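You operate a simulated robot arm through the tools that you are given. There is no shell and no other tool. Be economical: measure what you need, move in short steps, check, and stop when the job is done.

Carry out the task below with a simulated robot arm. There is one attempt and no reset: what you move stays moved.

JOB
Take the long insert off the rail, brush away the dust, and slide the short insert to the dusted end.
Fine: long insert on the bench top; red brush, stood back after; the short one goes up to the stop at the brushed end. Set down upright: red brush. What is to be rubbed or washed off counts as gone when no trace of it is left.
Where things are to end (x, y in the base frame): white insert within 0.06 m of [0.45, 0.08].

It is judged by the outcome, as a careful person would: the job done as asked, and still so three seconds after it is handed in. It fails if anything else is knocked over, pushed out of place, dropped, spilled or broken.

ROBOT AND FRAMES
A 7-joint arm with a two-finger parallel gripper on a trunk, on a base that drives. Base frame: it is fixed to the floor where the robot stands at the start and does not move with it; the origin is under the middle of the robot, x ahead of it, y to its left, z up; the surface under the hand at the start is at about z = 0.86. Units: m, rad, N and s.
With the tool pointing down near the work surface it reaches from about 0.28 to 0.72 m from the robot's upright axis, wherever it stands. Its first joint turns from -2.897 to 2.897 rad. Places, roughly: dust [0.6, 0.2, 0.9]; top of the insert bench [0.4, 0, 0.9]. Payload 1.57 kg.
The tool frame sits at the grasp point between the pads (the TCP): z along the fingers, y along the line on which they close. The tips reach 0.03 m beyond it. Largest opening 0.08 m; finger width 0.017, thickness 0.012; the body of the gripper, 0.04 by 0.082 m, starts 0.08 m behind the TCP.
Orientation is told as [roll, pitch, yaw] about the base's x, y, z axes, in that order, counted from this pose: with the fingers straight down and closing along the base's y, the tool's x points along the base's -x, its y along +y and its z along -z.

CONTROLS
- The arm moves only by the tool move_arm. Its argument "series" is a list of rows, each an object (a shift or turn left out is 0, a gripper value left out holds the last) with "offset": the shift along the tool's x, y, z in units of 25 mm (1.0 is 25 mm), a list of three; "turn": the turn, a rotation vector about the tool's x, y, z in units of 5 degrees (1.0 is 5 degrees), a list of three; "grip": the finger opening in m, from 0 to 0.08. In form: [{"offset": [x, y, z], "turn": [ax, ay, az], "grip": grip}, ...]. A call has 1 to 20 rows; each row shifts and turns the commanded pose from where the row before left it, along the tool's axes as they then stand. A call with a number of a shift or a turn outside -1 to 1 is refused whole. Rows are played at 5 a second. More than 0.05 m and 0.15 rad between two rows, or a gripper value outside its range, and nothing of the call is played. Where a pose cannot be reached the arm comes as near as it can. A force on the tool above 40 N (or 10 N above the force at the start of the call, whichever is more), or a blocked arm, ends the call early, and 0.2 s more pass. The fingers move at their own pace (about 0.072 m/s each) and stop on an object; they squeeze with about 37 N. The grip force told is the motor's: it shows also when the fingers shut on nothing. Time passes only in rows, and 0.2 s behind the last, so rows that do not move let the fingers close. The reply holds the time, the measured pose of the TCP, the force on the tool along the base axes, the opening and the grip force, in the units named above and with some noise, with the torque about the TCP (base axes, N m) and any sound that the robot's microphone picked up.
- Cameras (640 x 400 px; columns grow to the right, rows downward): "scene" is now at [-0.0016, 0.1217, 1.5734]; the picture's right is [-0.33, -0.95, 0.00], its down [-0.79, 0.27, -0.55] and it looks along [0.52, -0.18, -0.83] (base axes); focal length 272 px, centre (320, 200). "wrist" rides on the gripper at [0.072, -0.007, -0.122] in the tool frame; the picture's right is [0.09, 1.00, 0.00], its down [-0.84, 0.08, -0.54] and it looks along [-0.54, 0.05, 0.84] (tool axes); focal length 238 px, centre (320, 200). There is no depth. A picture from a camera that has moved, and an enlarged one, comes with that camera's place and axes in the base frame and with its lens. The place of the scene camera against the robot may be out by one fixed shift of up to 0.018 m in any direction.
- get_image(camera): a new picture of that camera. No time passes.
- raise_lower(by): slides the trunk up (or, below 0, down) by that many m; the arm and the scene camera ride with it, the base frame stays. It gives what a move gives, with no picture.
- steer(legs): drives the robot by 1 to 6 legs, each [ahead, left, turn to the left] in m, m and rad, along the robot's own axes; the way and the turn of a leg run together, so that a leg with both is an arc; at most 1.5 m and 3.142 rad a leg. The arm and the cameras ride along, it lands a little off, and it stops where it bumps. It gives what a move gives.
- aim_head(pan, tilt): turns the head with the scene camera to pan (to the left, within 1.501 rad either way) and tilt (down, from -0.506 to 1.204), counted from straight ahead of the robot. It gives what a move gives.
- inspect(camera, box): a new picture of the part [left, top, right, bottom] of that camera's present view, enlarged. No time passes.
- finish_job(): hands the job in; it is judged then, once.

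Work in short steps. Places have to be worked out from the pictures, the camera data and where the tool is seen: move nearer, look again, correct. Check each grasp and each placing, and mend what went wrong. You have 120 turns and 90 pictures in all, those below and enlarged ones among them. Open the gripper and draw the arm clear of the work before you hand the job in, unless the task says otherwise; then end with one line.

The tools are called after ">>>" by a JSON object that holds its "op" and its "data". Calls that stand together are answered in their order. move_arm: Moves the arm, as the interface text tells. Its arguments: {"type":"object","properties":{"series":{"type":"array","items":{"type":"object","properties":{"offset":{"type":"array","items":{"type":"number"}},"turn":{"type":"array","items":{"type":"number"}},"grip":{"type":"number"}}}}},"required":["series"]} The other tools are called the same way: raise_lower (by) slides the trunk up or down; steer (legs) drives the base; aim_head (pan, tilt) turns the head that bears the scene camera; get_image (camera) takes a picture; inspect (camera, box) takes an enlarged picture of a part of a camera's view; finish_job () hands the job in.

At the start:

```text
time_s: 0.0
position: [0.4065, 0.0208, 1.1658]
tool_rot: [0.0, -0.001, -0.001]
force: [-0.3, -0.2, 0.2]
wrist_torque: [0.01, -0.01, -0.01]
width: 0.0799
grip_force: 0.1
trunk travel left (down, up): [-0.4, 0.08]
robot x, y, heading: [-0.0027, 0.0001, -0.001]
head pan, tilt: [-0.333, 0.988]
```

scene: 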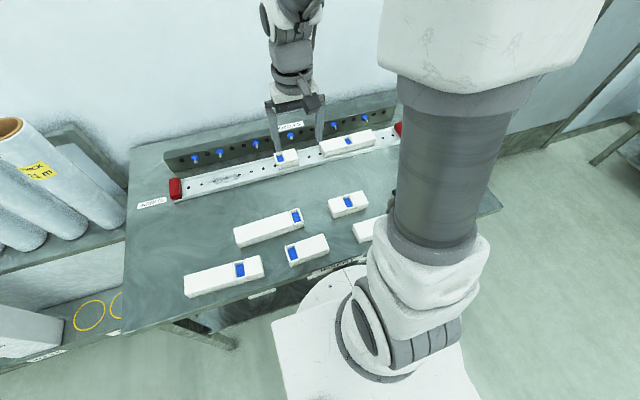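
wrist: 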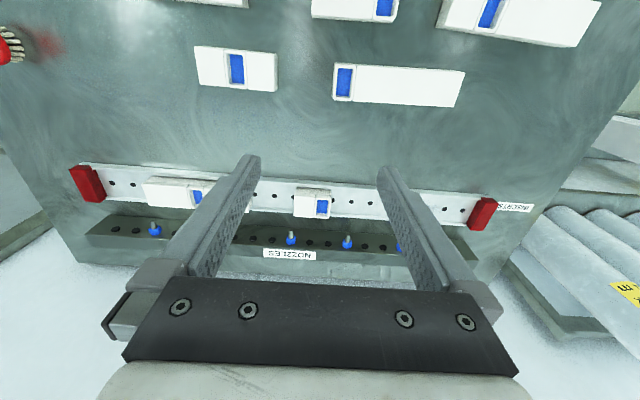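

I start by looking closer at the rail and its surroundings in both views.

>>> {"op": "inspect", "data": {"camera": "scene", "box": [120, 80, 420, 300]}}

>>> {"op": "inspect", "data": {"camera": "wrist", "box": [40, 130, 540, 280]}}

>>> {"op": "inspect", "data": {"camera": "wrist", "box": [0, 0, 320, 200]}}

```text
1.82 times, centred on (270, 190) of scene
camera zoom: at [-0.0016, 0.1217, 1.5734], right [-0.33, -0.95, 0.0], down [-0.79, 0.27, -0.55], along [0.52, -0.18, -0.83], focal length 494 px, centre (411, 218)
```

zoom: 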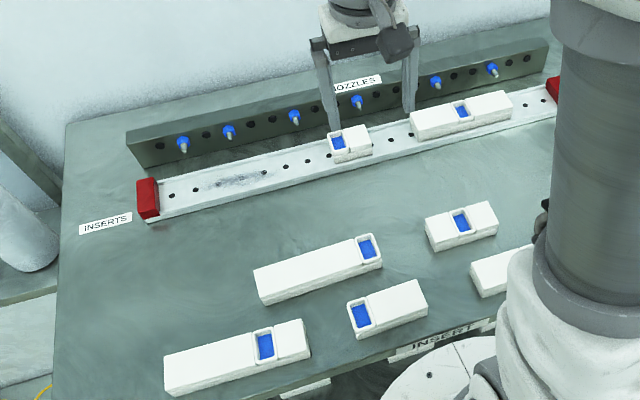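

```text
1.28 times, centred on (290, 205) of wrist
camera zoom: at [0.3348, 0.0135, 1.288], right [-0.09, 1.0, 0.0], down [0.84, 0.08, 0.54], along [0.54, 0.05, -0.84], focal length 305 px, centre (358, 194)
```

zoom: 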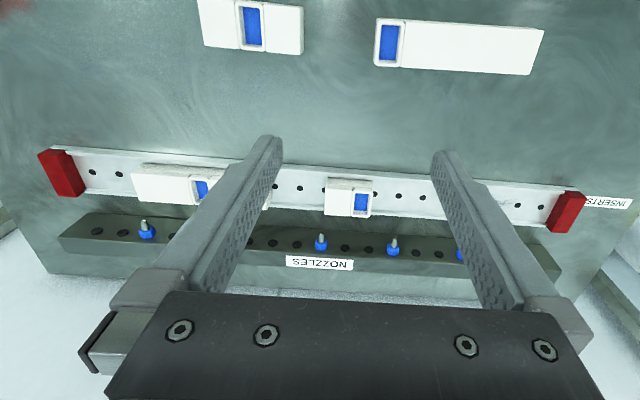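

```text
2.00 times, centred on (160, 100) of wrist
camera zoom: at [0.3348, 0.0135, 1.288], right [-0.09, 1.0, 0.0], down [0.84, 0.08, 0.54], along [0.54, 0.05, -0.84], focal length 477 px, centre (640, 400)
```

zoom: 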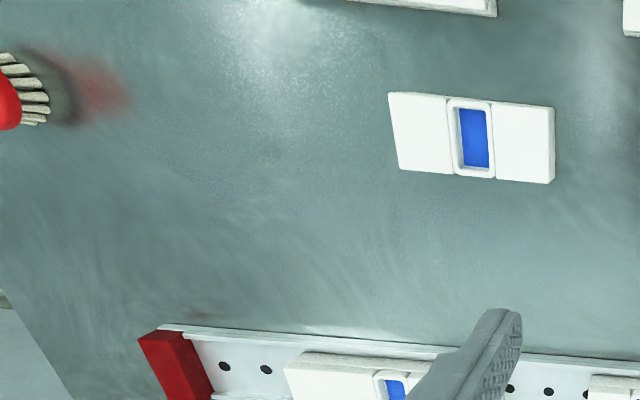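

Rail runs along y at x≈0.60 from y≈-0.40 to 0.37; short insert at y≈0.02, long one at y≈-0.2, the dust at the +y end. I move the hand to the right to look at the brush and the long insert.

>>> {"op": "move_arm", "data": {"series": [{"offset": [0, -1, 0]}, {"offset": [0, -1, 0]}, {"offset": [0, -1, 0]}, {"offset": [0, -1, 0]}, {"offset": [0, -1, 0]}, {"offset": [0, -1, 0]}, {"offset": [0, -1, 0]}, {"offset": [0, -1, 0]}, {"offset": [0, -1, 0]}]}}

>>> {"op": "get_image", "data": {"camera": "wrist"}}

>>> {"op": "get_image", "data": {"camera": "scene"}}

```text
time_s: 2.0
position: [0.4082, -0.2046, 1.1667]
tool_rot: [0.0, 0.001, 0.002]
force: [-0.5, 0.9, -0.3]
wrist_torque: [0.0, -0.01, -0.03]
width: 0.08
grip_force: 0.0
trunk travel left (down, up): [-0.4, 0.08]
robot x, y, heading: [0.0018, 0.002, 0.002]
head pan, tilt: [-0.333, 0.988]
```

```text
84 pictures are left
camera wrist: at [0.3354, -0.2118, 1.2887], right [-0.09, 1.0, 0.0], down [0.84, 0.08, 0.54], along [0.54, 0.05, -0.84], focal length 238 px, centre (320, 200)
```

wrist: 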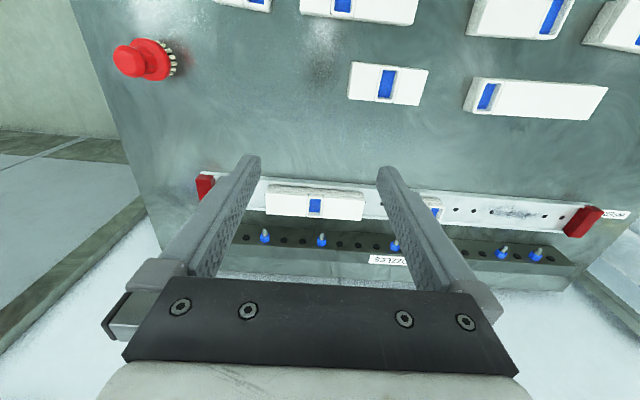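

```text
83 pictures are left
camera scene: at [-0.0016, 0.1216, 1.5734], right [-0.33, -0.95, 0.0], down [-0.79, 0.27, -0.55], along [0.52, -0.18, -0.83], focal length 272 px, centre (320, 200)
```

scene: 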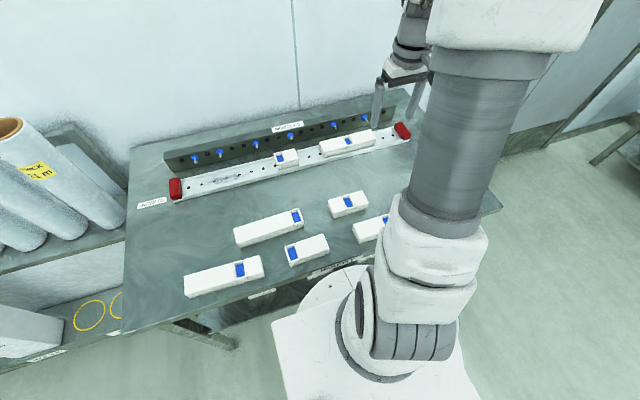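

The brush (red knob, bristles down) stands at about (0.375, -0.47); the long insert is centred at about (0.60, -0.20). I turn the gripper by 90° so it closes across the inserts, and move over the long one.

>>> {"op": "move_arm", "data": {"series": [{"turn": [0, 0, -1]}, {"turn": [0, 0, -1]}, {"turn": [0, 0, -1]}, {"turn": [0, 0, -1]}, {"turn": [0, 0, -1]}, {"turn": [0, 0, -1]}, {"turn": [0, 0, -1]}, {"turn": [0, 0, -1]}, {"turn": [0, 0, -1]}, {"turn": [0, 0, -1]}, {"turn": [0, 0, -1]}, {"turn": [0, 0, -1]}, {"turn": [0, 0, -1]}, {"turn": [0, 0, -1]}, {"turn": [0, 0, -1]}, {"turn": [0, 0, -1]}, {"turn": [0, 0, -1]}, {"turn": [0, 0, -1]}]}}

>>> {"op": "move_arm", "data": {"series": [{"offset": [0, -1, 0]}, {"offset": [0, -1, 0]}, {"offset": [0, -1, 0]}, {"offset": [0, -1, 0]}, {"offset": [0, -1, 0]}, {"offset": [0, -1, 0]}, {"offset": [0, -1, 0]}, {"offset": [0, -0.7, 0]}]}}

>>> {"op": "get_image", "data": {"camera": "wrist"}}

```text
time_s: 5.8
position: [0.4076, -0.2044, 1.1656]
tool_rot: [0.001, 0.0, 1.573]
force: [-0.8, 0.6, 0.0]
wrist_torque: [-0.01, -0.01, 0.02]
width: 0.0801
grip_force: 0.0
trunk travel left (down, up): [-0.4, 0.08]
robot x, y, heading: [0.0031, 0.0025, 0.004]
head pan, tilt: [-0.333, 0.988]
```

```text
time_s: 7.6
position: [0.602, -0.2042, 1.1661]
tool_rot: [-0.001, 0.0, 1.571]
force: [-0.7, -0.2, 0.5]
wrist_torque: [0.02, 0.01, -0.02]
width: 0.0802
grip_force: 0.0
trunk travel left (down, up): [-0.4, 0.08]
robot x, y, heading: [0.0004, 0.0002, 0.001]
head pan, tilt: [-0.333, 0.988]
```

```text
82 pictures are left
camera wrist: at [0.6075, -0.2768, 1.2887], right [-1.0, -0.09, 0.0], down [-0.08, 0.84, 0.54], along [-0.05, 0.54, -0.84], focal length 238 px, centre (320, 200)
```

wrist: 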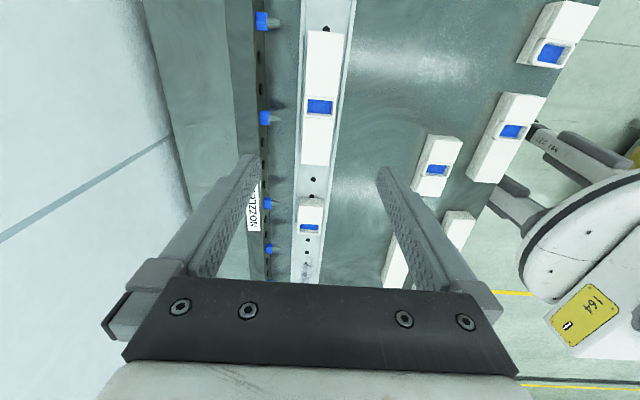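

The gripper is lined up with the long insert (centre ≈(0.601, -0.197), width ≈0.045). I narrow the opening to stay clear of the nozzles and descend partway.

>>> {"op": "move_arm", "data": {"series": [{"offset": [0, 0, 1], "grip": 0.062}, {"offset": [0, 0, 1]}, {"offset": [0, 0, 1]}, {"offset": [0, 0, 1]}, {"offset": [0, 0, 1]}, {"offset": [0, 0, 1]}, {"offset": [0, 0, 1]}, {"offset": [0, 0, 0.4]}]}}

>>> {"op": "get_image", "data": {"camera": "wrist"}}

>>> {"op": "inspect", "data": {"camera": "scene", "box": [250, 80, 450, 205]}}

```text
time_s: 9.4
position: [0.599, -0.2052, 0.9809]
tool_rot: [0.0, -0.002, 1.571]
force: [-0.5, -0.6, -0.6]
wrist_torque: [0.01, -0.03, 0.01]
width: 0.0619
grip_force: 0.0
trunk travel left (down, up): [-0.4, 0.08]
robot x, y, heading: [-0.0002, 0.0005, -0.002]
head pan, tilt: [-0.333, 0.988]
```

```text
81 pictures are left
camera wrist: at [0.6064, -0.2773, 1.1031], right [-1.0, -0.09, 0.0], down [-0.08, 0.84, 0.54], along [-0.05, 0.54, -0.84], focal length 238 px, centre (320, 200)
```

wrist: 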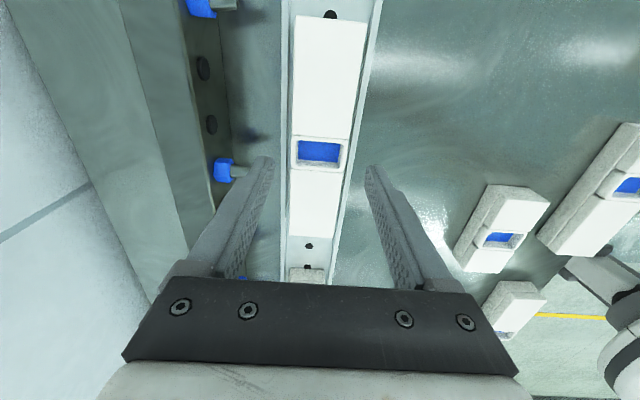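

```text
3.20 times, centred on (350, 142) of scene
camera zoom: at [-0.0016, 0.1217, 1.5734], right [-0.33, -0.95, 0.0], down [-0.79, 0.27, -0.55], along [0.52, -0.18, -0.83], focal length 870 px, centre (224, 384)
```

zoom: 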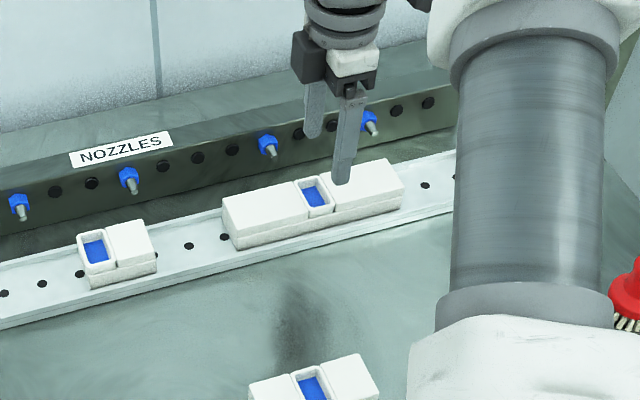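

Alignment is good; insert top looks to be near z≈0.90. I descend so the tips reach about z 0.885 and close.

>>> {"op": "move_arm", "data": {"series": [{"offset": [-0.2, 0, 1]}, {"offset": [0, 0, 1]}, {"offset": [0, 0, 0.6]}, {}]}}

>>> {"op": "inspect", "data": {"camera": "scene", "box": [270, 90, 430, 190]}}

>>> {"op": "get_image", "data": {"camera": "wrist"}}

```text
time_s: 10.4
position: [0.5993, -0.2002, 0.9147]
tool_rot: [-0.001, 0.0, 1.571]
force: [0.7, -0.3, 0.2]
wrist_torque: [-0.01, 0.03, 0.0]
width: 0.062
grip_force: 0.1
trunk travel left (down, up): [-0.4, 0.08]
robot x, y, heading: [0.0024, 0.0005, -0.001]
head pan, tilt: [-0.333, 0.988]
```

```text
4.00 times, centred on (350, 140) of scene
camera zoom: at [-0.0016, 0.1217, 1.5734], right [-0.33, -0.95, 0.0], down [-0.79, 0.27, -0.55], along [0.52, -0.18, -0.83], focal length 1087 px, centre (200, 440)
```

zoom: 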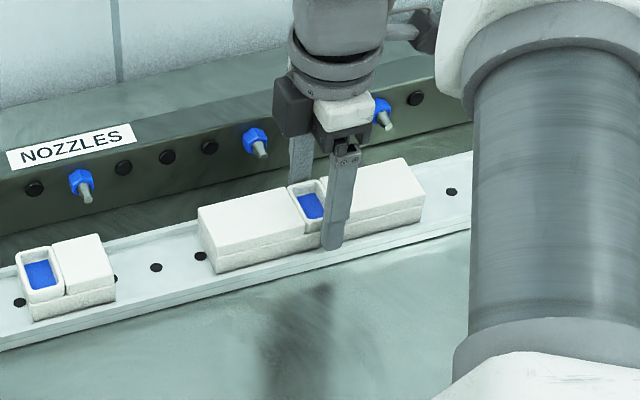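

```text
78 pictures are left
camera wrist: at [0.6057, -0.2722, 1.0381], right [-1.0, -0.09, 0.0], down [-0.08, 0.84, 0.54], along [-0.05, 0.54, -0.84], focal length 238 px, centre (320, 200)
```

wrist: 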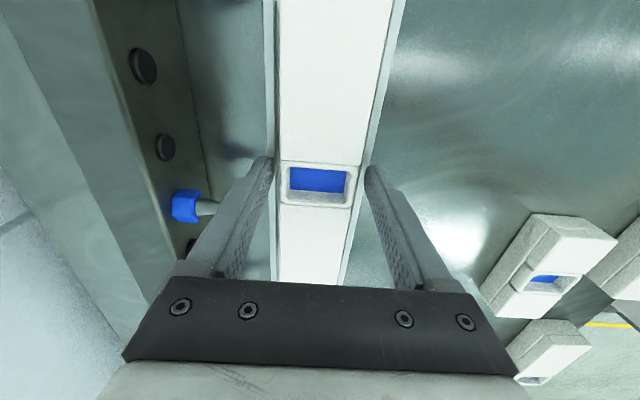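

Fingers straddle the insert with no contact. Close and lift a little.

>>> {"op": "move_arm", "data": {"series": [{"grip": 0.03}, {}, {}, {}]}}

>>> {"op": "move_arm", "data": {"series": [{"offset": [0, 0, -0.4]}, {"offset": [0, 0, -0.4]}, {"offset": [0, 0, -0.4]}, {}]}}

>>> {"op": "inspect", "data": {"camera": "scene", "box": [270, 90, 430, 190]}}

```text
time_s: 11.4
position: [0.6011, -0.1995, 0.9164]
tool_rot: [0.001, -0.001, 1.57]
force: [0.8, -0.2, -0.2]
wrist_torque: [-0.06, -0.09, -0.05]
width: 0.0497
grip_force: 37.2
trunk travel left (down, up): [-0.4, 0.08]
robot x, y, heading: [-0.0024, 0.0009, -0.002]
head pan, tilt: [-0.333, 0.988]
```

```text
time_s: 12.4
position: [0.6003, -0.2003, 0.9446]
tool_rot: [-0.001, -0.001, 1.572]
force: [-0.8, 0.6, -3.2]
wrist_torque: [0.03, 0.01, 0.0]
width: 0.0495
grip_force: 36.7
trunk travel left (down, up): [-0.4, 0.08]
robot x, y, heading: [0.0006, 0.001, -0.002]
head pan, tilt: [-0.333, 0.988]
```

```text
4.00 times, centred on (350, 140) of scene
camera zoom: at [-0.0014, 0.1216, 1.5733], right [-0.33, -0.95, 0.0], down [-0.79, 0.27, -0.55], along [0.52, -0.18, -0.83], focal length 1087 px, centre (200, 440)
```

zoom: 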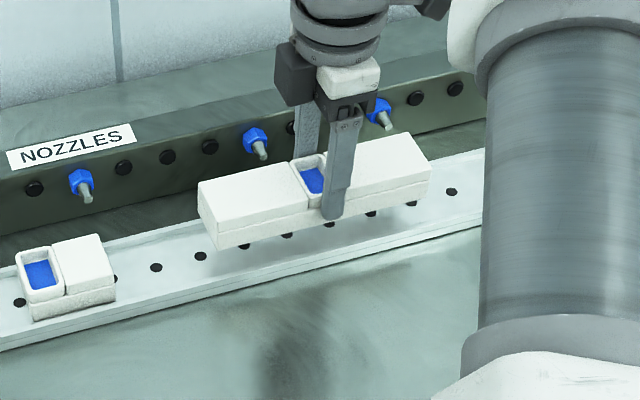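

The long insert is held. I raise it and carry it to above (0.46, 0.08).

>>> {"op": "move_arm", "data": {"series": [{"offset": [0, 0, -1]}, {"offset": [0, 0, -1]}, {"offset": [0, 0, -1]}, {"offset": [0, 1, 0]}, {"offset": [-1, 1, 0]}, {"offset": [-1, 1, 0]}, {"offset": [-1, 1, 0]}, {"offset": [-1, 1, 0]}, {"offset": [-1, 0.6, 0]}, {"offset": [-1, 0, 0]}, {"offset": [-1, 0, 0]}, {"offset": [-1, 0, 0]}, {"offset": [-1, 0, 0]}, {"offset": [-1, 0, 0]}, {"offset": [-1, 0, 0]}, {"offset": [-0.2, 0, 0]}]}}

>>> {"op": "get_image", "data": {"camera": "wrist"}}

>>> {"op": "get_image", "data": {"camera": "scene"}}

```text
time_s: 15.8
position: [0.4609, 0.082, 1.0217]
tool_rot: [-0.001, -0.001, 1.57]
force: [0.6, 0.1, -4.4]
wrist_torque: [-0.02, -0.01, -0.02]
width: 0.0495
grip_force: 37.2
trunk travel left (down, up): [-0.4, 0.08]
robot x, y, heading: [-0.0002, 0.0005, 0.001]
head pan, tilt: [-0.333, 0.988]
```

```text
76 pictures are left
camera wrist: at [0.4656, 0.0092, 1.1425], right [-1.0, -0.09, 0.0], down [-0.08, 0.84, 0.54], along [-0.05, 0.54, -0.84], focal length 238 px, centre (320, 200)
```

wrist: 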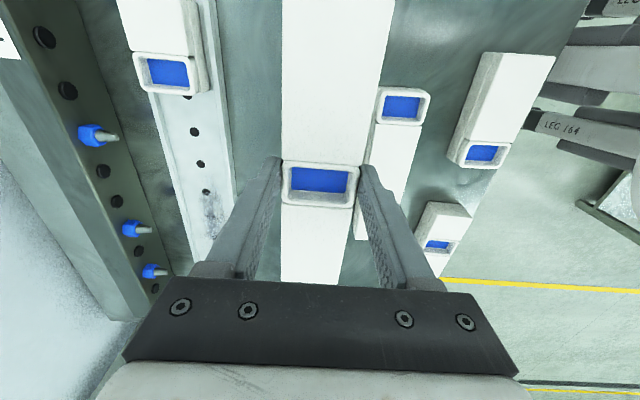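

```text
75 pictures are left
camera scene: at [-0.0014, 0.1218, 1.5733], right [-0.33, -0.95, 0.0], down [-0.79, 0.27, -0.55], along [0.52, -0.18, -0.83], focal length 272 px, centre (320, 200)
```

scene: 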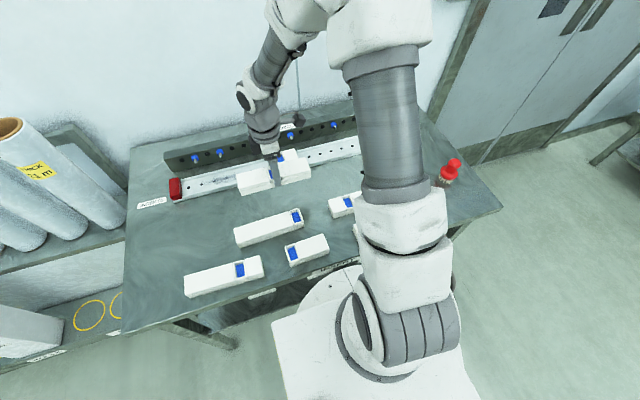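

The neighbouring insert's edge is at x≈0.407, so I shift the target to x≈0.48 for finger clearance, then lower gradually until it touches.

>>> {"op": "move_arm", "data": {"series": [{"offset": [0, -0.8, 0]}, {"offset": [0, 0, 1]}, {"offset": [0, 0, 1]}, {"offset": [0, 0, 1]}, {"offset": [0, 0, 0.6]}, {}]}}

>>> {"op": "inspect", "data": {"camera": "scene", "box": [200, 120, 360, 220]}}

```text
time_s: 17.2
position: [0.4791, 0.0807, 0.9314]
tool_rot: [0.0, 0.0, 1.571]
force: [0.1, -0.7, -3.3]
wrist_torque: [-0.01, 0.05, 0.0]
width: 0.05
grip_force: 36.9
trunk travel left (down, up): [-0.4, 0.08]
robot x, y, heading: [0.0001, -0.0017, 0.0]
head pan, tilt: [-0.333, 0.988]
```

```text
4.00 times, centred on (280, 170) of scene
camera zoom: at [-0.0013, 0.1217, 1.5733], right [-0.33, -0.95, 0.0], down [-0.79, 0.27, -0.55], along [0.52, -0.18, -0.83], focal length 1087 px, centre (480, 320)
```

zoom: 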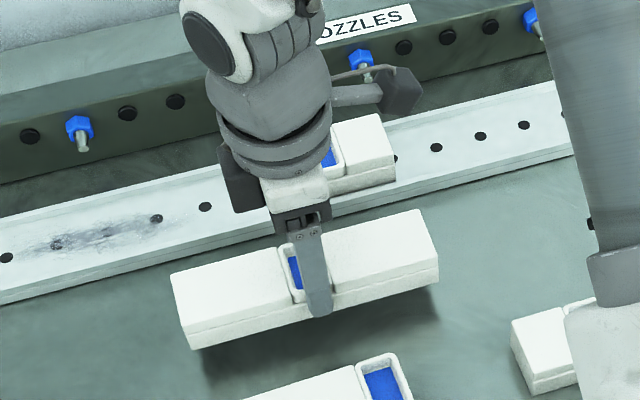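

Still some way above the bench; I lower in small steps watching the force.

>>> {"op": "move_arm", "data": {"series": [{"offset": [0, 0, 0.4]}, {"offset": [0, 0, 0.3]}, {"offset": [0, 0, 0.2]}, {}]}}

>>> {"op": "inspect", "data": {"camera": "scene", "box": [200, 120, 360, 220]}}

```text
time_s: 18.2
position: [0.4795, 0.0802, 0.908]
tool_rot: [-0.001, 0.0, 1.569]
force: [0.0, -0.2, -4.2]
wrist_torque: [-0.01, 0.01, -0.03]
width: 0.0495
grip_force: 37.1
trunk travel left (down, up): [-0.4, 0.08]
robot x, y, heading: [-0.001, 0.0019, 0.001]
head pan, tilt: [-0.333, 0.988]
```

```text
4.00 times, centred on (280, 170) of scene
camera zoom: at [-0.0014, 0.1217, 1.5733], right [-0.33, -0.95, 0.0], down [-0.79, 0.27, -0.55], along [0.52, -0.18, -0.83], focal length 1087 px, centre (480, 320)
```

zoom: 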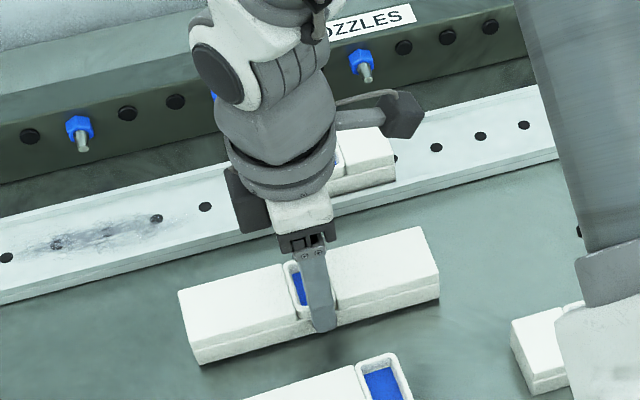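

Almost down; continue in 2–3 mm steps.

>>> {"op": "move_arm", "data": {"series": [{"offset": [0, 0, 0.1]}, {"offset": [0, 0, 0.1]}, {}]}}

>>> {"op": "move_arm", "data": {"series": [{"offset": [0, 0, 0.1]}, {"offset": [0, 0, 0.1]}, {}]}}

```text
time_s: 19.0
position: [0.4799, 0.0814, 0.9031]
tool_rot: [0.0, 0.001, 1.57]
force: [-1.0, -0.6, 3.5]
wrist_torque: [0.2, 0.16, 0.1]
width: 0.0496
grip_force: 36.7
trunk travel left (down, up): [-0.4, 0.08]
robot x, y, heading: [0.0002, -0.0043, 0.001]
head pan, tilt: [-0.333, 0.988]
```

```text
time_s: 19.8
position: [0.4794, 0.0815, 0.8964]
tool_rot: [0.001, 0.001, 1.571]
force: [2.4, 0.4, 7.6]
wrist_torque: [-0.03, 0.03, -0.12]
width: 0.0498
grip_force: 34.6
trunk travel left (down, up): [-0.4, 0.08]
robot x, y, heading: [0.0009, -0.0014, -0.002]
head pan, tilt: [-0.333, 0.988]
```

Bench contact is reached. Open to 0.066 and rise.

>>> {"op": "move_arm", "data": {"series": [{"grip": 0.064}, {}, {"offset": [0, 0, -0.5]}, {"offset": [0, 0, -1]}, {"offset": [0, 0, -1]}, {"offset": [0, 0, -1]}, {"offset": [0, 0, -1]}, {"offset": [0, 0, -1]}]}}

>>> {"op": "get_image", "data": {"camera": "scene"}}

>>> {"op": "get_image", "data": {"camera": "wrist"}}

```text
time_s: 21.6
position: [0.4798, 0.0818, 1.0342]
tool_rot: [0.0, 0.0, 1.571]
force: [-0.4, 0.6, 0.3]
wrist_torque: [0.0, -0.03, 0.03]
width: 0.0639
grip_force: 0.1
trunk travel left (down, up): [-0.4, 0.08]
robot x, y, heading: [0.0012, -0.0012, 0.002]
head pan, tilt: [-0.333, 0.988]
```

```text
72 pictures are left
camera scene: at [-0.0017, 0.1217, 1.5733], right [-0.33, -0.95, 0.0], down [-0.79, 0.27, -0.55], along [0.52, -0.18, -0.83], focal length 272 px, centre (320, 200)
```

scene: 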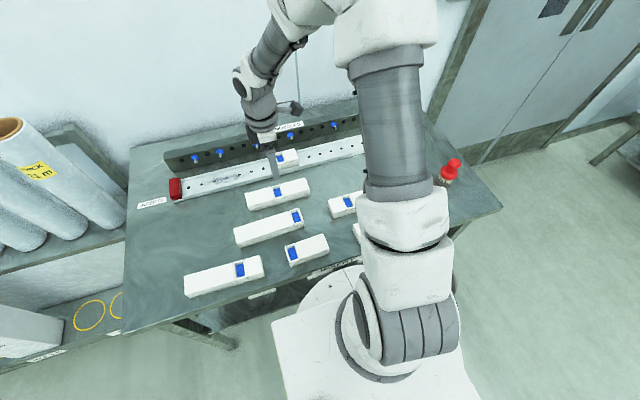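

```text
71 pictures are left
camera wrist: at [0.4853, 0.0087, 1.1577], right [-1.0, -0.09, 0.0], down [-0.08, 0.84, 0.54], along [-0.05, 0.54, -0.84], focal length 238 px, centre (320, 200)
```

wrist: 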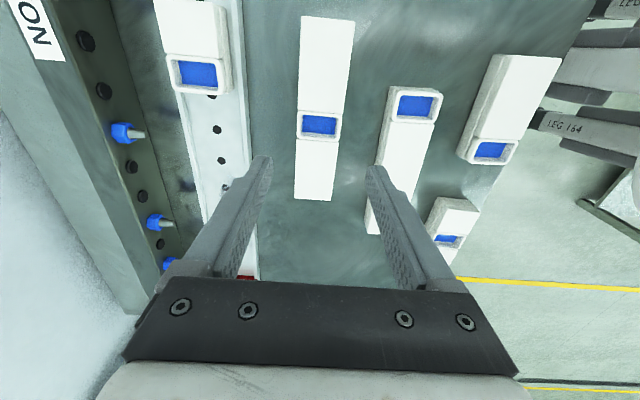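

The long insert is down at ≈(0.48, 0.08). Now to the brush: rise and travel to above (0.375, -0.38) to look.

>>> {"op": "move_arm", "data": {"series": [{"offset": [0, 0, -1]}, {"offset": [0, 0, -1]}, {"offset": [0, 0, -1]}, {"offset": [1, 0, 0]}, {"offset": [1, 0, 0]}, {"offset": [1, 0, 0]}, {"offset": [1, 0, 0]}, {"offset": [1, 0, 0]}, {"offset": [1, 0, 0]}, {"offset": [1, 0, 0]}, {"offset": [1, 0, 0]}, {"offset": [1, 0.5, 0]}, {"offset": [1, 0.5, 0]}, {"offset": [1, 0.5, 0]}, {"offset": [1, 0.5, 0]}, {"offset": [1, 0.5, 0]}, {"offset": [1, 0.5, 0]}, {"offset": [1, 0.5, 0]}, {"offset": [1, 0.5, 0]}]}}

>>> {"op": "get_image", "data": {"camera": "wrist"}}

```text
time_s: 25.6
position: [0.3799, -0.3205, 1.1104]
tool_rot: [-0.001, 0.001, 1.571]
force: [0.2, -0.5, 0.6]
wrist_torque: [0.01, 0.01, 0.0]
width: 0.0639
grip_force: 0.1
trunk travel left (down, up): [-0.4, 0.08]
robot x, y, heading: [0.0022, -0.0013, -0.004]
head pan, tilt: [-0.333, 0.988]
```

```text
70 pictures are left
camera wrist: at [0.3868, -0.3932, 1.2332], right [-1.0, -0.09, 0.0], down [-0.08, 0.84, 0.54], along [-0.05, 0.54, -0.84], focal length 238 px, centre (320, 200)
```

wrist: 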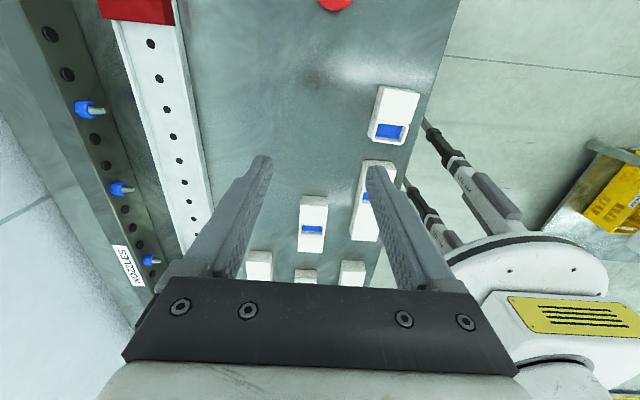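

The knob shows at the top edge (x≈0.375). I move 0.1 m further in -y.

>>> {"op": "move_arm", "data": {"series": [{"offset": [1, 0, 0]}, {"offset": [1, 0, 0]}, {"offset": [1, 0, 0]}, {"offset": [1, 0, 0]}]}}

>>> {"op": "get_image", "data": {"camera": "wrist"}}

>>> {"op": "inspect", "data": {"camera": "scene", "box": [390, 110, 520, 210]}}

```text
time_s: 26.6
position: [0.38, -0.4182, 1.1106]
tool_rot: [0.0, -0.001, 1.57]
force: [0.1, -0.7, -0.3]
wrist_torque: [0.03, -0.01, 0.01]
width: 0.0642
grip_force: 0.2
trunk travel left (down, up): [-0.4, 0.08]
robot x, y, heading: [0.0007, -0.0056, 0.001]
head pan, tilt: [-0.333, 0.988]
```

```text
69 pictures are left
camera wrist: at [0.3873, -0.4914, 1.2331], right [-1.0, -0.09, 0.0], down [-0.08, 0.84, 0.54], along [-0.05, 0.54, -0.84], focal length 238 px, centre (320, 200)
```

wrist: 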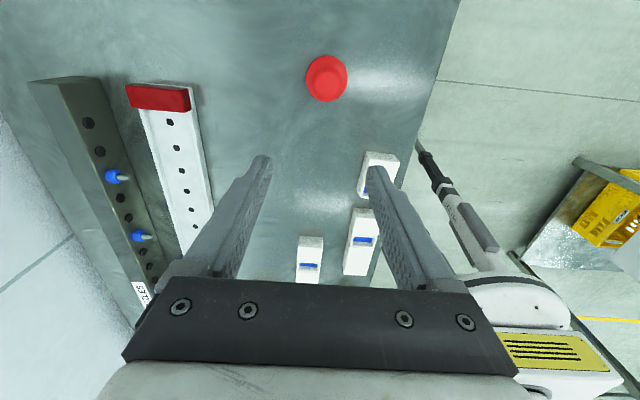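

```text
4.00 times, centred on (455, 160) of scene
camera zoom: at [-0.0016, 0.1216, 1.5734], right [-0.33, -0.95, 0.0], down [-0.79, 0.27, -0.55], along [0.52, -0.18, -0.83], focal length 1087 px, centre (-220, 360)
```

zoom: 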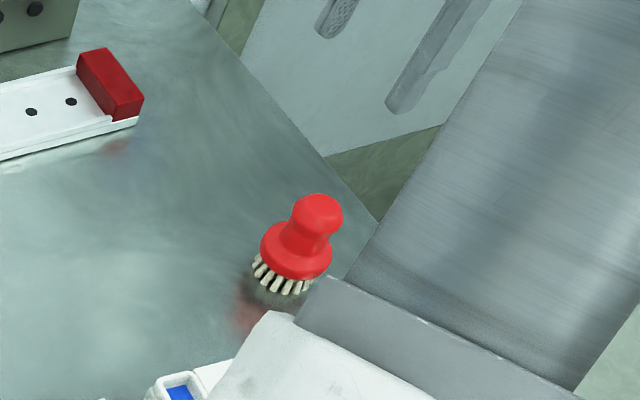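

Brush axis at about (0.378, -0.466). Move over it and descend to tips just above the knob height.

>>> {"op": "move_arm", "data": {"series": [{"offset": [1, 0, 0]}, {"offset": [0.9, 0.1, 0]}, {"offset": [0, 0, 1]}, {"offset": [0, 0, 1]}, {"offset": [0, 0, 1]}, {"offset": [0, 0, 1]}, {"offset": [0, 0, 0.6]}]}}

>>> {"op": "get_image", "data": {"camera": "wrist"}}

>>> {"op": "inspect", "data": {"camera": "scene", "box": [390, 110, 520, 210]}}

```text
time_s: 28.2
position: [0.3778, -0.4665, 0.995]
tool_rot: [0.0, 0.0, 1.57]
force: [0.4, 0.5, -0.4]
wrist_torque: [-0.02, 0.01, -0.01]
width: 0.064
grip_force: 0.1
trunk travel left (down, up): [-0.4, 0.08]
robot x, y, heading: [-0.0031, 0.0003, 0.001]
head pan, tilt: [-0.333, 0.988]
```

```text
67 pictures are left
camera wrist: at [0.3834, -0.5396, 1.1175], right [-1.0, -0.09, 0.0], down [-0.08, 0.84, 0.54], along [-0.05, 0.54, -0.84], focal length 238 px, centre (320, 200)
```

wrist: 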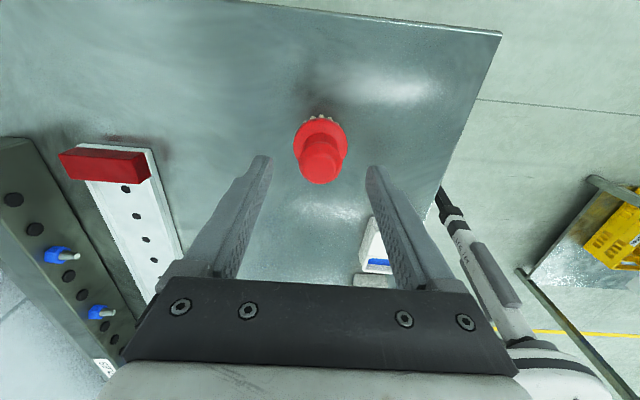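

```text
4.00 times, centred on (455, 160) of scene
camera zoom: at [-0.0016, 0.1216, 1.5734], right [-0.33, -0.95, 0.0], down [-0.79, 0.27, -0.55], along [0.52, -0.18, -0.83], focal length 1087 px, centre (-220, 360)
```

zoom: 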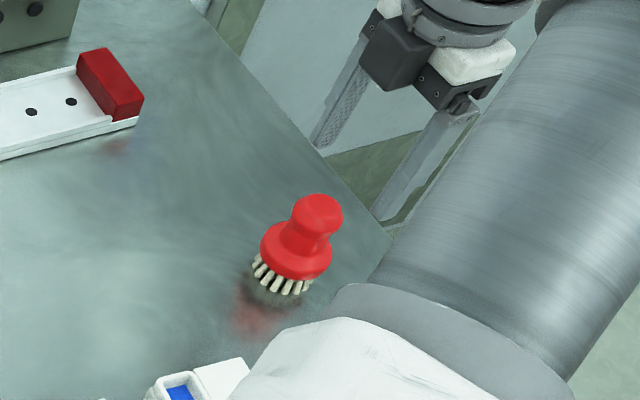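

Brush centre confirmed at (0.377, -0.466), knob top z≈0.945. Descend to TCP z≈0.942 and close on the knob.

>>> {"op": "move_arm", "data": {"series": [{"offset": [0, 0, 1]}, {"offset": [0, 0, 1]}, {"offset": [0, 0, 0.1]}, {}]}}

>>> {"op": "inspect", "data": {"camera": "scene", "box": [390, 110, 520, 210]}}

>>> {"op": "inspect", "data": {"camera": "wrist", "box": [220, 100, 420, 300]}}

```text
time_s: 29.2
position: [0.3772, -0.4675, 0.9428]
tool_rot: [-0.001, 0.0, 1.571]
force: [0.8, -0.8, 0.1]
wrist_torque: [0.02, -0.03, -0.02]
width: 0.0639
grip_force: 0.1
trunk travel left (down, up): [-0.4, 0.08]
robot x, y, heading: [-0.0048, -0.0003, 0.001]
head pan, tilt: [-0.333, 0.988]
```

```text
4.00 times, centred on (455, 160) of scene
camera zoom: at [-0.0017, 0.1217, 1.5733], right [-0.33, -0.95, 0.0], down [-0.79, 0.27, -0.55], along [0.52, -0.18, -0.83], focal length 1087 px, centre (-220, 360)
```

zoom: 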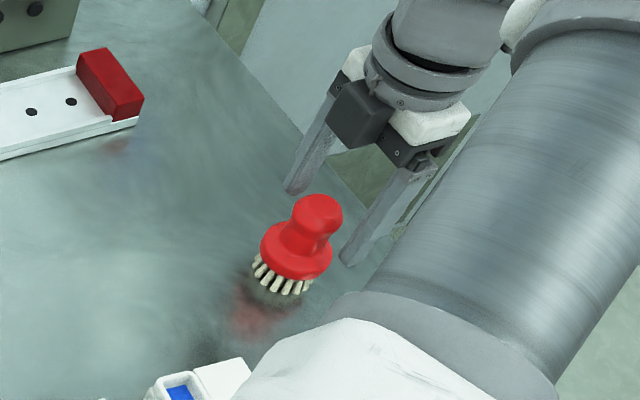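

```text
2.00 times, centred on (320, 200) of wrist
camera zoom: at [0.3834, -0.5393, 1.0648], right [-1.0, -0.09, 0.0], down [-0.08, 0.84, 0.54], along [-0.05, 0.54, -0.84], focal length 477 px, centre (320, 200)
```

zoom: 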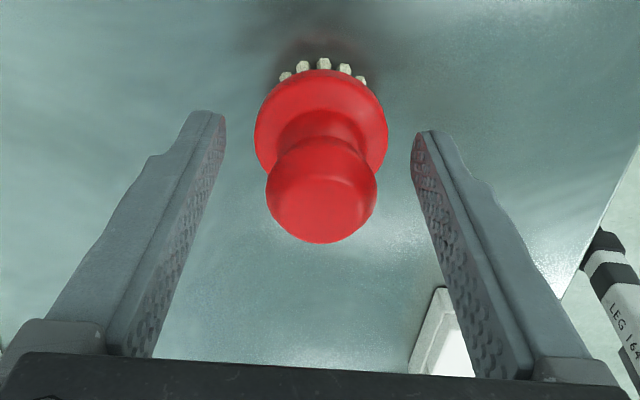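

The brush axis seems at y≈-0.461, so I shift 6 mm, lower 4 mm, and close gently.

>>> {"op": "move_arm", "data": {"series": [{"offset": [-0.25, 0, 0.15]}, {"grip": 0.02}, {}, {}, {}, {}]}}

>>> {"op": "inspect", "data": {"camera": "scene", "box": [390, 110, 520, 210]}}

>>> {"op": "inspect", "data": {"camera": "wrist", "box": [220, 100, 420, 300]}}

```text
time_s: 30.6
position: [0.3769, -0.4615, 0.9408]
tool_rot: [0.0, 0.0, 1.571]
force: [0.9, 0.4, 0.0]
wrist_torque: [0.01, 0.01, 0.02]
width: 0.0345
grip_force: 36.9
trunk travel left (down, up): [-0.4, 0.08]
robot x, y, heading: [-0.0011, -0.0013, -0.001]
head pan, tilt: [-0.333, 0.988]
```

```text
4.00 times, centred on (455, 160) of scene
camera zoom: at [-0.0016, 0.1217, 1.5733], right [-0.33, -0.95, 0.0], down [-0.79, 0.27, -0.55], along [0.52, -0.18, -0.83], focal length 1087 px, centre (-220, 360)
```

zoom: 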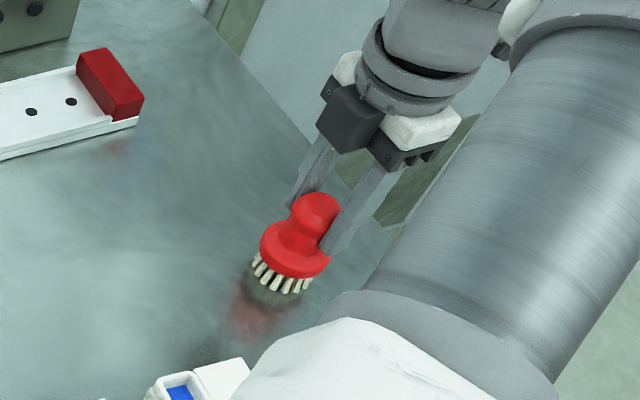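

```text
2.00 times, centred on (320, 200) of wrist
camera zoom: at [0.3837, -0.5334, 1.0621], right [-1.0, -0.09, 0.0], down [-0.08, 0.84, 0.54], along [-0.05, 0.54, -0.84], focal length 477 px, centre (320, 200)
```

zoom: 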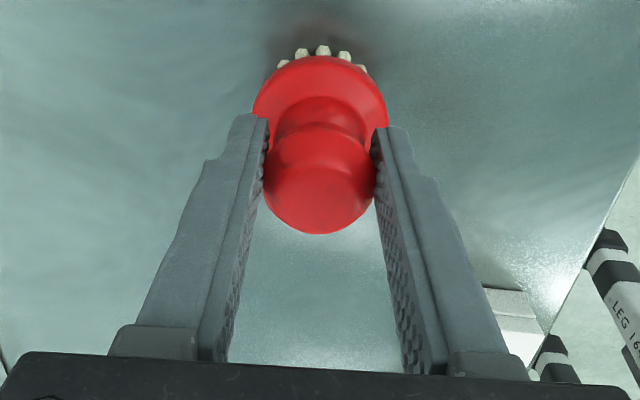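

Grip at 0.0345 m matches the knob's diameter (≈0.035), so it's near centred. Lift slightly and check.

>>> {"op": "move_arm", "data": {"series": [{"offset": [0, 0, -0.5]}, {"offset": [0, 0, -1]}, {"offset": [0, 0, -1]}, {"offset": [0, 0, -1]}, {}]}}

>>> {"op": "inspect", "data": {"camera": "scene", "box": [390, 90, 520, 190]}}

>>> {"op": "inspect", "data": {"camera": "wrist", "box": [220, 100, 420, 300]}}

```text
time_s: 31.8
position: [0.3772, -0.4608, 1.0269]
tool_rot: [-0.001, 0.001, 1.571]
force: [-0.5, 0.3, -0.3]
wrist_torque: [-0.01, 0.01, 0.01]
width: 0.0345
grip_force: 36.8
trunk travel left (down, up): [-0.4, 0.08]
robot x, y, heading: [0.001, 0.0018, -0.004]
head pan, tilt: [-0.333, 0.988]
```

```text
4.00 times, centred on (455, 140) of scene
camera zoom: at [-0.0016, 0.1217, 1.5733], right [-0.33, -0.95, 0.0], down [-0.79, 0.27, -0.55], along [0.52, -0.18, -0.83], focal length 1087 px, centre (-220, 440)
```

zoom: 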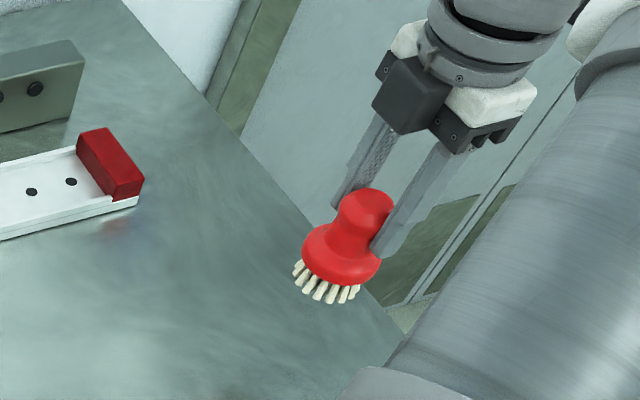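

```text
2.00 times, centred on (320, 200) of wrist
camera zoom: at [0.3835, -0.533, 1.1491], right [-1.0, -0.09, 0.0], down [-0.08, 0.84, 0.54], along [-0.05, 0.54, -0.84], focal length 477 px, centre (320, 200)
```

zoom: 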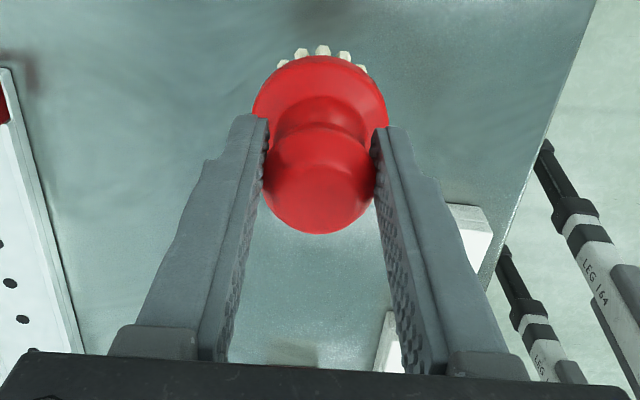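

Brush is held upright and clear. I raise a bit and carry it toward the dusty end, first to about (0.58, 0.10).

>>> {"op": "move_arm", "data": {"series": [{"offset": [0, 0, -1]}, {"offset": [0, 0, -1]}, {"offset": [-1, 0, 0]}, {"offset": [-1, 0, 0]}, {"offset": [-1, 0, 0]}, {"offset": [-1, -0.5, 0]}, {"offset": [-1, -0.5, 0]}, {"offset": [-1, -0.5, 0]}, {"offset": [-1, -0.5, 0]}, {"offset": [-1, -0.5, 0]}, {"offset": [-1, -0.5, 0]}, {"offset": [-1, -0.5, 0]}, {"offset": [-1, -0.5, 0]}, {"offset": [-1, -0.5, 0]}, {"offset": [-1, -0.5, 0]}, {"offset": [-1, -0.5, 0]}, {"offset": [-1, -0.5, 0]}, {"offset": [-1, -0.5, 0]}, {"offset": [-1, -0.5, 0]}]}}

>>> {"op": "move_arm", "data": {"series": [{"offset": [-1, -0.5, 0]}, {"offset": [-1, -0.5, 0]}, {"offset": [-1, -0.5, 0]}, {"offset": [-1, -0.5, 0]}, {"offset": [-1, 0, 0]}, {"offset": [-1, 0, 0]}, {}]}}

>>> {"op": "get_image", "data": {"camera": "wrist"}}

>>> {"op": "inspect", "data": {"camera": "scene", "box": [160, 110, 320, 210]}}

```text
time_s: 35.8
position: [0.5523, -0.0357, 1.0774]
tool_rot: [0.001, 0.002, 1.571]
force: [0.6, 0.5, -0.5]
wrist_torque: [-0.03, -0.02, 0.0]
width: 0.0345
grip_force: 37.2
trunk travel left (down, up): [-0.4, 0.08]
robot x, y, heading: [-0.0003, 0.0024, 0.002]
head pan, tilt: [-0.333, 0.988]
```

```text
time_s: 37.4
position: [0.6023, 0.1137, 1.0753]
tool_rot: [0.0, 0.0, 1.57]
force: [-0.5, -0.3, -0.7]
wrist_torque: [-0.01, 0.01, 0.01]
width: 0.0343
grip_force: 35.9
trunk travel left (down, up): [-0.4, 0.08]
robot x, y, heading: [-0.0063, 0.0013, -0.0]
head pan, tilt: [-0.333, 0.988]
```

```text
59 pictures are left
camera wrist: at [0.609, 0.0421, 1.1984], right [-1.0, -0.09, 0.0], down [-0.08, 0.84, 0.54], along [-0.05, 0.54, -0.84], focal length 238 px, centre (320, 200)
```

wrist: 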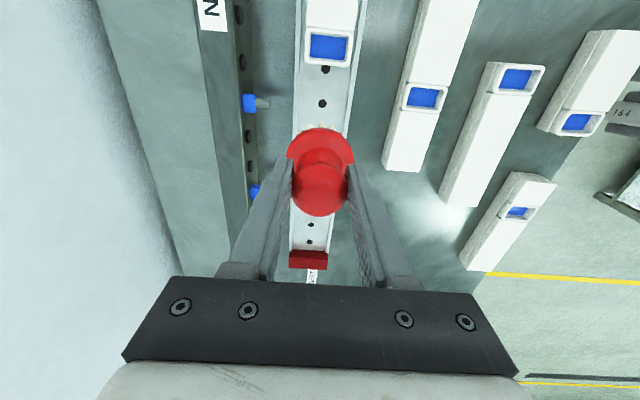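

```text
4.00 times, centred on (240, 160) of scene
camera zoom: at [-0.0015, 0.1218, 1.5733], right [-0.33, -0.95, 0.0], down [-0.79, 0.27, -0.55], along [0.52, -0.18, -0.83], focal length 1087 px, centre (640, 360)
```

zoom: 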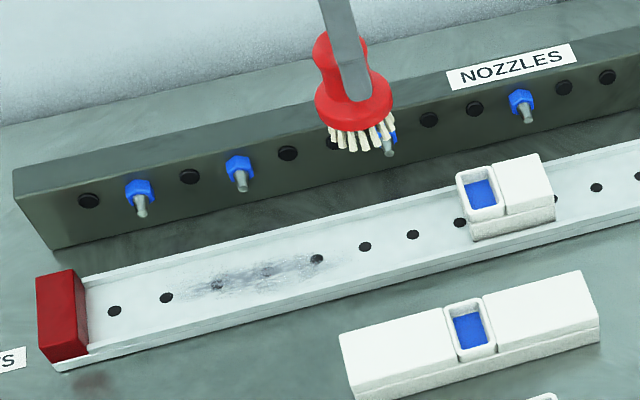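

Dust spans y≈0.155–0.29 on the rail; the rail centre is x≈0.599. I lower the brush onto the rail at y≈0.12, before the dust.

>>> {"op": "move_arm", "data": {"series": [{"offset": [0, 0.12, 1]}, {"offset": [0, 0, 1]}, {"offset": [0, 0, 1]}, {"offset": [0, 0, 1]}, {"offset": [0, 0, 0.6]}, {}]}}

>>> {"op": "inspect", "data": {"camera": "scene", "box": [160, 110, 320, 210]}}

```text
time_s: 38.8
position: [0.5978, 0.114, 0.961]
tool_rot: [-0.001, 0.0, 1.57]
force: [-0.1, -0.7, -0.8]
wrist_torque: [-0.02, -0.04, -0.01]
width: 0.0344
grip_force: 37.3
trunk travel left (down, up): [-0.4, 0.08]
robot x, y, heading: [-0.0021, 0.0002, -0.003]
head pan, tilt: [-0.333, 0.988]
```

```text
4.00 times, centred on (240, 160) of scene
camera zoom: at [-0.0016, 0.1217, 1.5733], right [-0.33, -0.95, 0.0], down [-0.79, 0.27, -0.55], along [0.52, -0.18, -0.83], focal length 1087 px, centre (640, 360)
```

zoom: 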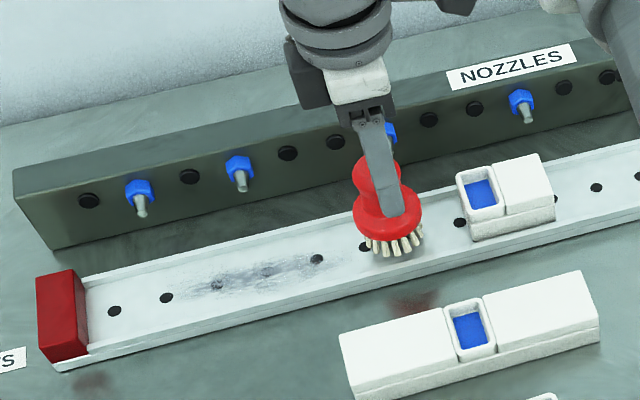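

Well centred in the channel, just above the surface. I lower in small steps to contact.

>>> {"op": "move_arm", "data": {"series": [{"offset": [0, 0, 0.2]}, {"offset": [0, 0, 0.1]}, {}]}}

>>> {"op": "move_arm", "data": {"series": [{"offset": [0, 0, 0.12]}, {}]}}

```text
time_s: 39.6
position: [0.5978, 0.1141, 0.9544]
tool_rot: [-0.001, 0.001, 1.57]
force: [0.6, 0.2, -0.8]
wrist_torque: [0.01, 0.0, 0.0]
width: 0.0347
grip_force: 36.4
trunk travel left (down, up): [-0.4, 0.08]
robot x, y, heading: [-0.0007, 0.0, 0.002]
head pan, tilt: [-0.333, 0.988]
```

```text
time_s: 40.2
position: [0.5974, 0.1137, 0.952]
tool_rot: [0.001, 0.002, 1.571]
force: [-0.6, 1.1, 3.1]
wrist_torque: [0.02, 0.02, 0.03]
width: 0.0346
grip_force: 36.8
trunk travel left (down, up): [-0.4, 0.08]
robot x, y, heading: [0.0008, 0.0039, 0.004]
head pan, tilt: [-0.333, 0.988]
```

Contact at z≈0.952. Press 1 mm more and sweep to y≈0.32.

>>> {"op": "move_arm", "data": {"series": [{"offset": [-0.5, 0, 0.05]}, {"offset": [-0.6, 0, 0]}, {"offset": [-0.6, 0, 0]}, {"offset": [-0.6, 0, 0]}, {"offset": [-0.6, 0, 0]}, {"offset": [-0.6, 0, 0]}, {"offset": [-0.6, 0, 0]}, {"offset": [-0.6, 0, 0]}, {"offset": [-0.6, 0, 0]}, {"offset": [-0.6, 0, 0]}, {"offset": [-0.6, 0, 0]}, {"offset": [-0.6, 0, 0]}, {"offset": [-0.6, 0, 0]}, {"offset": [-0.6, 0, 0]}, {}]}}

>>> {"op": "inspect", "data": {"camera": "scene", "box": [160, 110, 320, 210]}}

```text
time_s: 43.4
position: [0.5956, 0.3231, 0.9514]
tool_rot: [0.0, -0.001, 1.571]
force: [-0.9, -2.7, 14.2]
wrist_torque: [0.02, -0.05, 0.02]
width: 0.0344
grip_force: 37.1
trunk travel left (down, up): [-0.4, 0.08]
robot x, y, heading: [0.0026, -0.0019, -0.006]
head pan, tilt: [-0.333, 0.988]
```

```text
4.00 times, centred on (240, 160) of scene
camera zoom: at [-0.0028, 0.1209, 1.5734], right [-0.33, -0.95, 0.0], down [-0.79, 0.27, -0.55], along [0.52, -0.18, -0.83], focal length 1087 px, centre (640, 360)
```

zoom: 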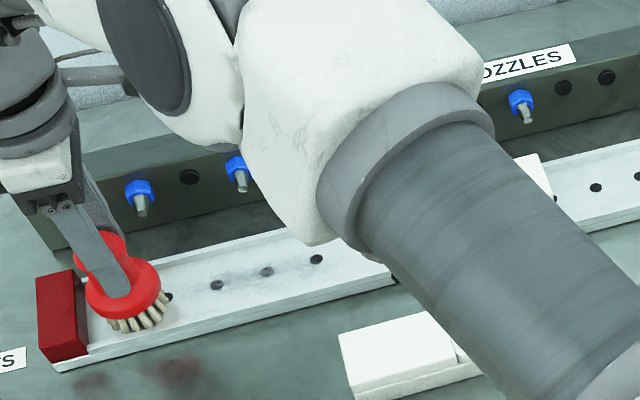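

Most of it is gone already. Sweep back and forth once more with a small sideways offset.

>>> {"op": "move_arm", "data": {"series": [{"offset": [0.6, -0.25, 0]}, {"offset": [0.6, 0, 0]}, {"offset": [0.6, 0, 0]}, {"offset": [0.6, 0, 0]}, {"offset": [0.6, 0, 0]}, {"offset": [0.6, 0, 0]}, {"offset": [0.6, 0, 0]}, {"offset": [0.6, 0, 0]}, {"offset": [0.6, 0, 0]}, {"offset": [0.6, 0, 0]}, {"offset": [0.6, 0, 0]}, {"offset": [0.6, 0, 0]}, {}]}}

>>> {"op": "inspect", "data": {"camera": "scene", "box": [160, 110, 320, 210]}}

```text
time_s: 46.2
position: [0.6035, 0.1411, 0.9504]
tool_rot: [-0.002, 0.0, 1.571]
force: [-0.7, 3.9, 19.3]
wrist_torque: [0.26, 0.03, 0.03]
width: 0.0346
grip_force: 37.6
trunk travel left (down, up): [-0.4, 0.08]
robot x, y, heading: [-0.0003, -0.0015, 0.004]
head pan, tilt: [-0.333, 0.988]
```

```text
4.00 times, centred on (240, 160) of scene
camera zoom: at [-0.0031, 0.1216, 1.5734], right [-0.33, -0.95, 0.0], down [-0.79, 0.27, -0.55], along [0.52, -0.18, -0.83], focal length 1087 px, centre (640, 360)
```

zoom: 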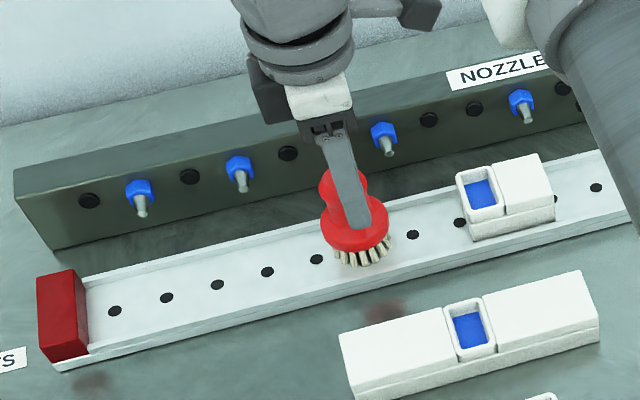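

It looks clean. One further pass on the other side, with slightly less pressure, to leave no trace.

>>> {"op": "move_arm", "data": {"series": [{"offset": [-0.6, 0.4, -0.03]}, {"offset": [-0.6, 0, 0]}, {"offset": [-0.6, 0, 0]}, {"offset": [-0.6, 0, 0]}, {"offset": [-0.6, 0, 0]}, {"offset": [-0.6, 0, 0]}, {"offset": [-0.6, 0, 0]}, {"offset": [-0.6, 0, 0]}, {"offset": [-0.6, 0, 0]}, {"offset": [-0.6, 0, 0]}, {"offset": [-0.6, 0, 0]}, {"offset": [-0.4, 0, 0]}, {"offset": [0, 0, -1]}, {"offset": [0, 0, -1]}, {"offset": [0, 0, -1]}, {"offset": [0, 0, -1]}, {"offset": [0, 0, -1]}]}}

>>> {"op": "move_arm", "data": {"series": [{"offset": [1, 0, 0]}, {"offset": [1, 0, 0]}, {"offset": [1, 0, 0]}, {"offset": [1, 0, 0]}, {"offset": [1, 0, 0]}, {"offset": [1, 0, 0]}, {"offset": [1, 0, 0]}, {"offset": [1, 0, 0]}, {"offset": [1, 0, 0]}, {"offset": [1, 0.5, 0]}, {"offset": [1, 0.5, 0]}, {"offset": [1, 0.5, 0]}, {"offset": [1, 0.5, 0]}, {"offset": [1, 0.5, 0]}, {"offset": [1, 0.5, 0]}, {"offset": [1, 0.5, 0]}, {"offset": [1, 0.5, 0]}, {"offset": [1, 0.5, 0]}, {"offset": [1, 0.5, 0]}]}}

>>> {"op": "inspect", "data": {"camera": "scene", "box": [160, 120, 290, 205]}}

```text
time_s: 49.8
position: [0.5956, 0.3171, 1.0762]
tool_rot: [-0.001, -0.001, 1.572]
force: [-0.6, 0.1, -0.9]
wrist_torque: [-0.02, 0.01, 0.01]
width: 0.0344
grip_force: 37.2
trunk travel left (down, up): [-0.4, 0.08]
robot x, y, heading: [0.0024, 0.0001, -0.005]
head pan, tilt: [-0.333, 0.988]
```

```text
time_s: 53.8
position: [0.471, -0.1581, 1.0757]
tool_rot: [0.0, 0.001, 1.573]
force: [0.1, 0.2, -0.6]
wrist_torque: [0.0, -0.03, -0.01]
width: 0.0346
grip_force: 36.8
trunk travel left (down, up): [-0.4, 0.08]
robot x, y, heading: [-0.0029, -0.0001, 0.001]
head pan, tilt: [-0.333, 0.988]
```

```text
4.71 times, centred on (225, 162) of scene
camera zoom: at [-0.0017, 0.1216, 1.5734], right [-0.33, -0.95, 0.0], down [-0.79, 0.27, -0.55], along [0.52, -0.18, -0.83], focal length 1279 px, centre (767, 376)
```

zoom: 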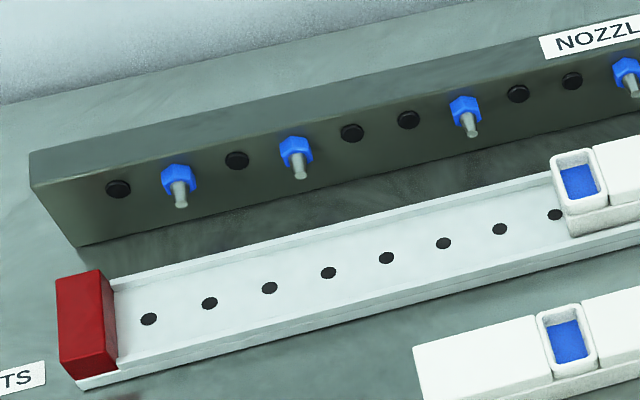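

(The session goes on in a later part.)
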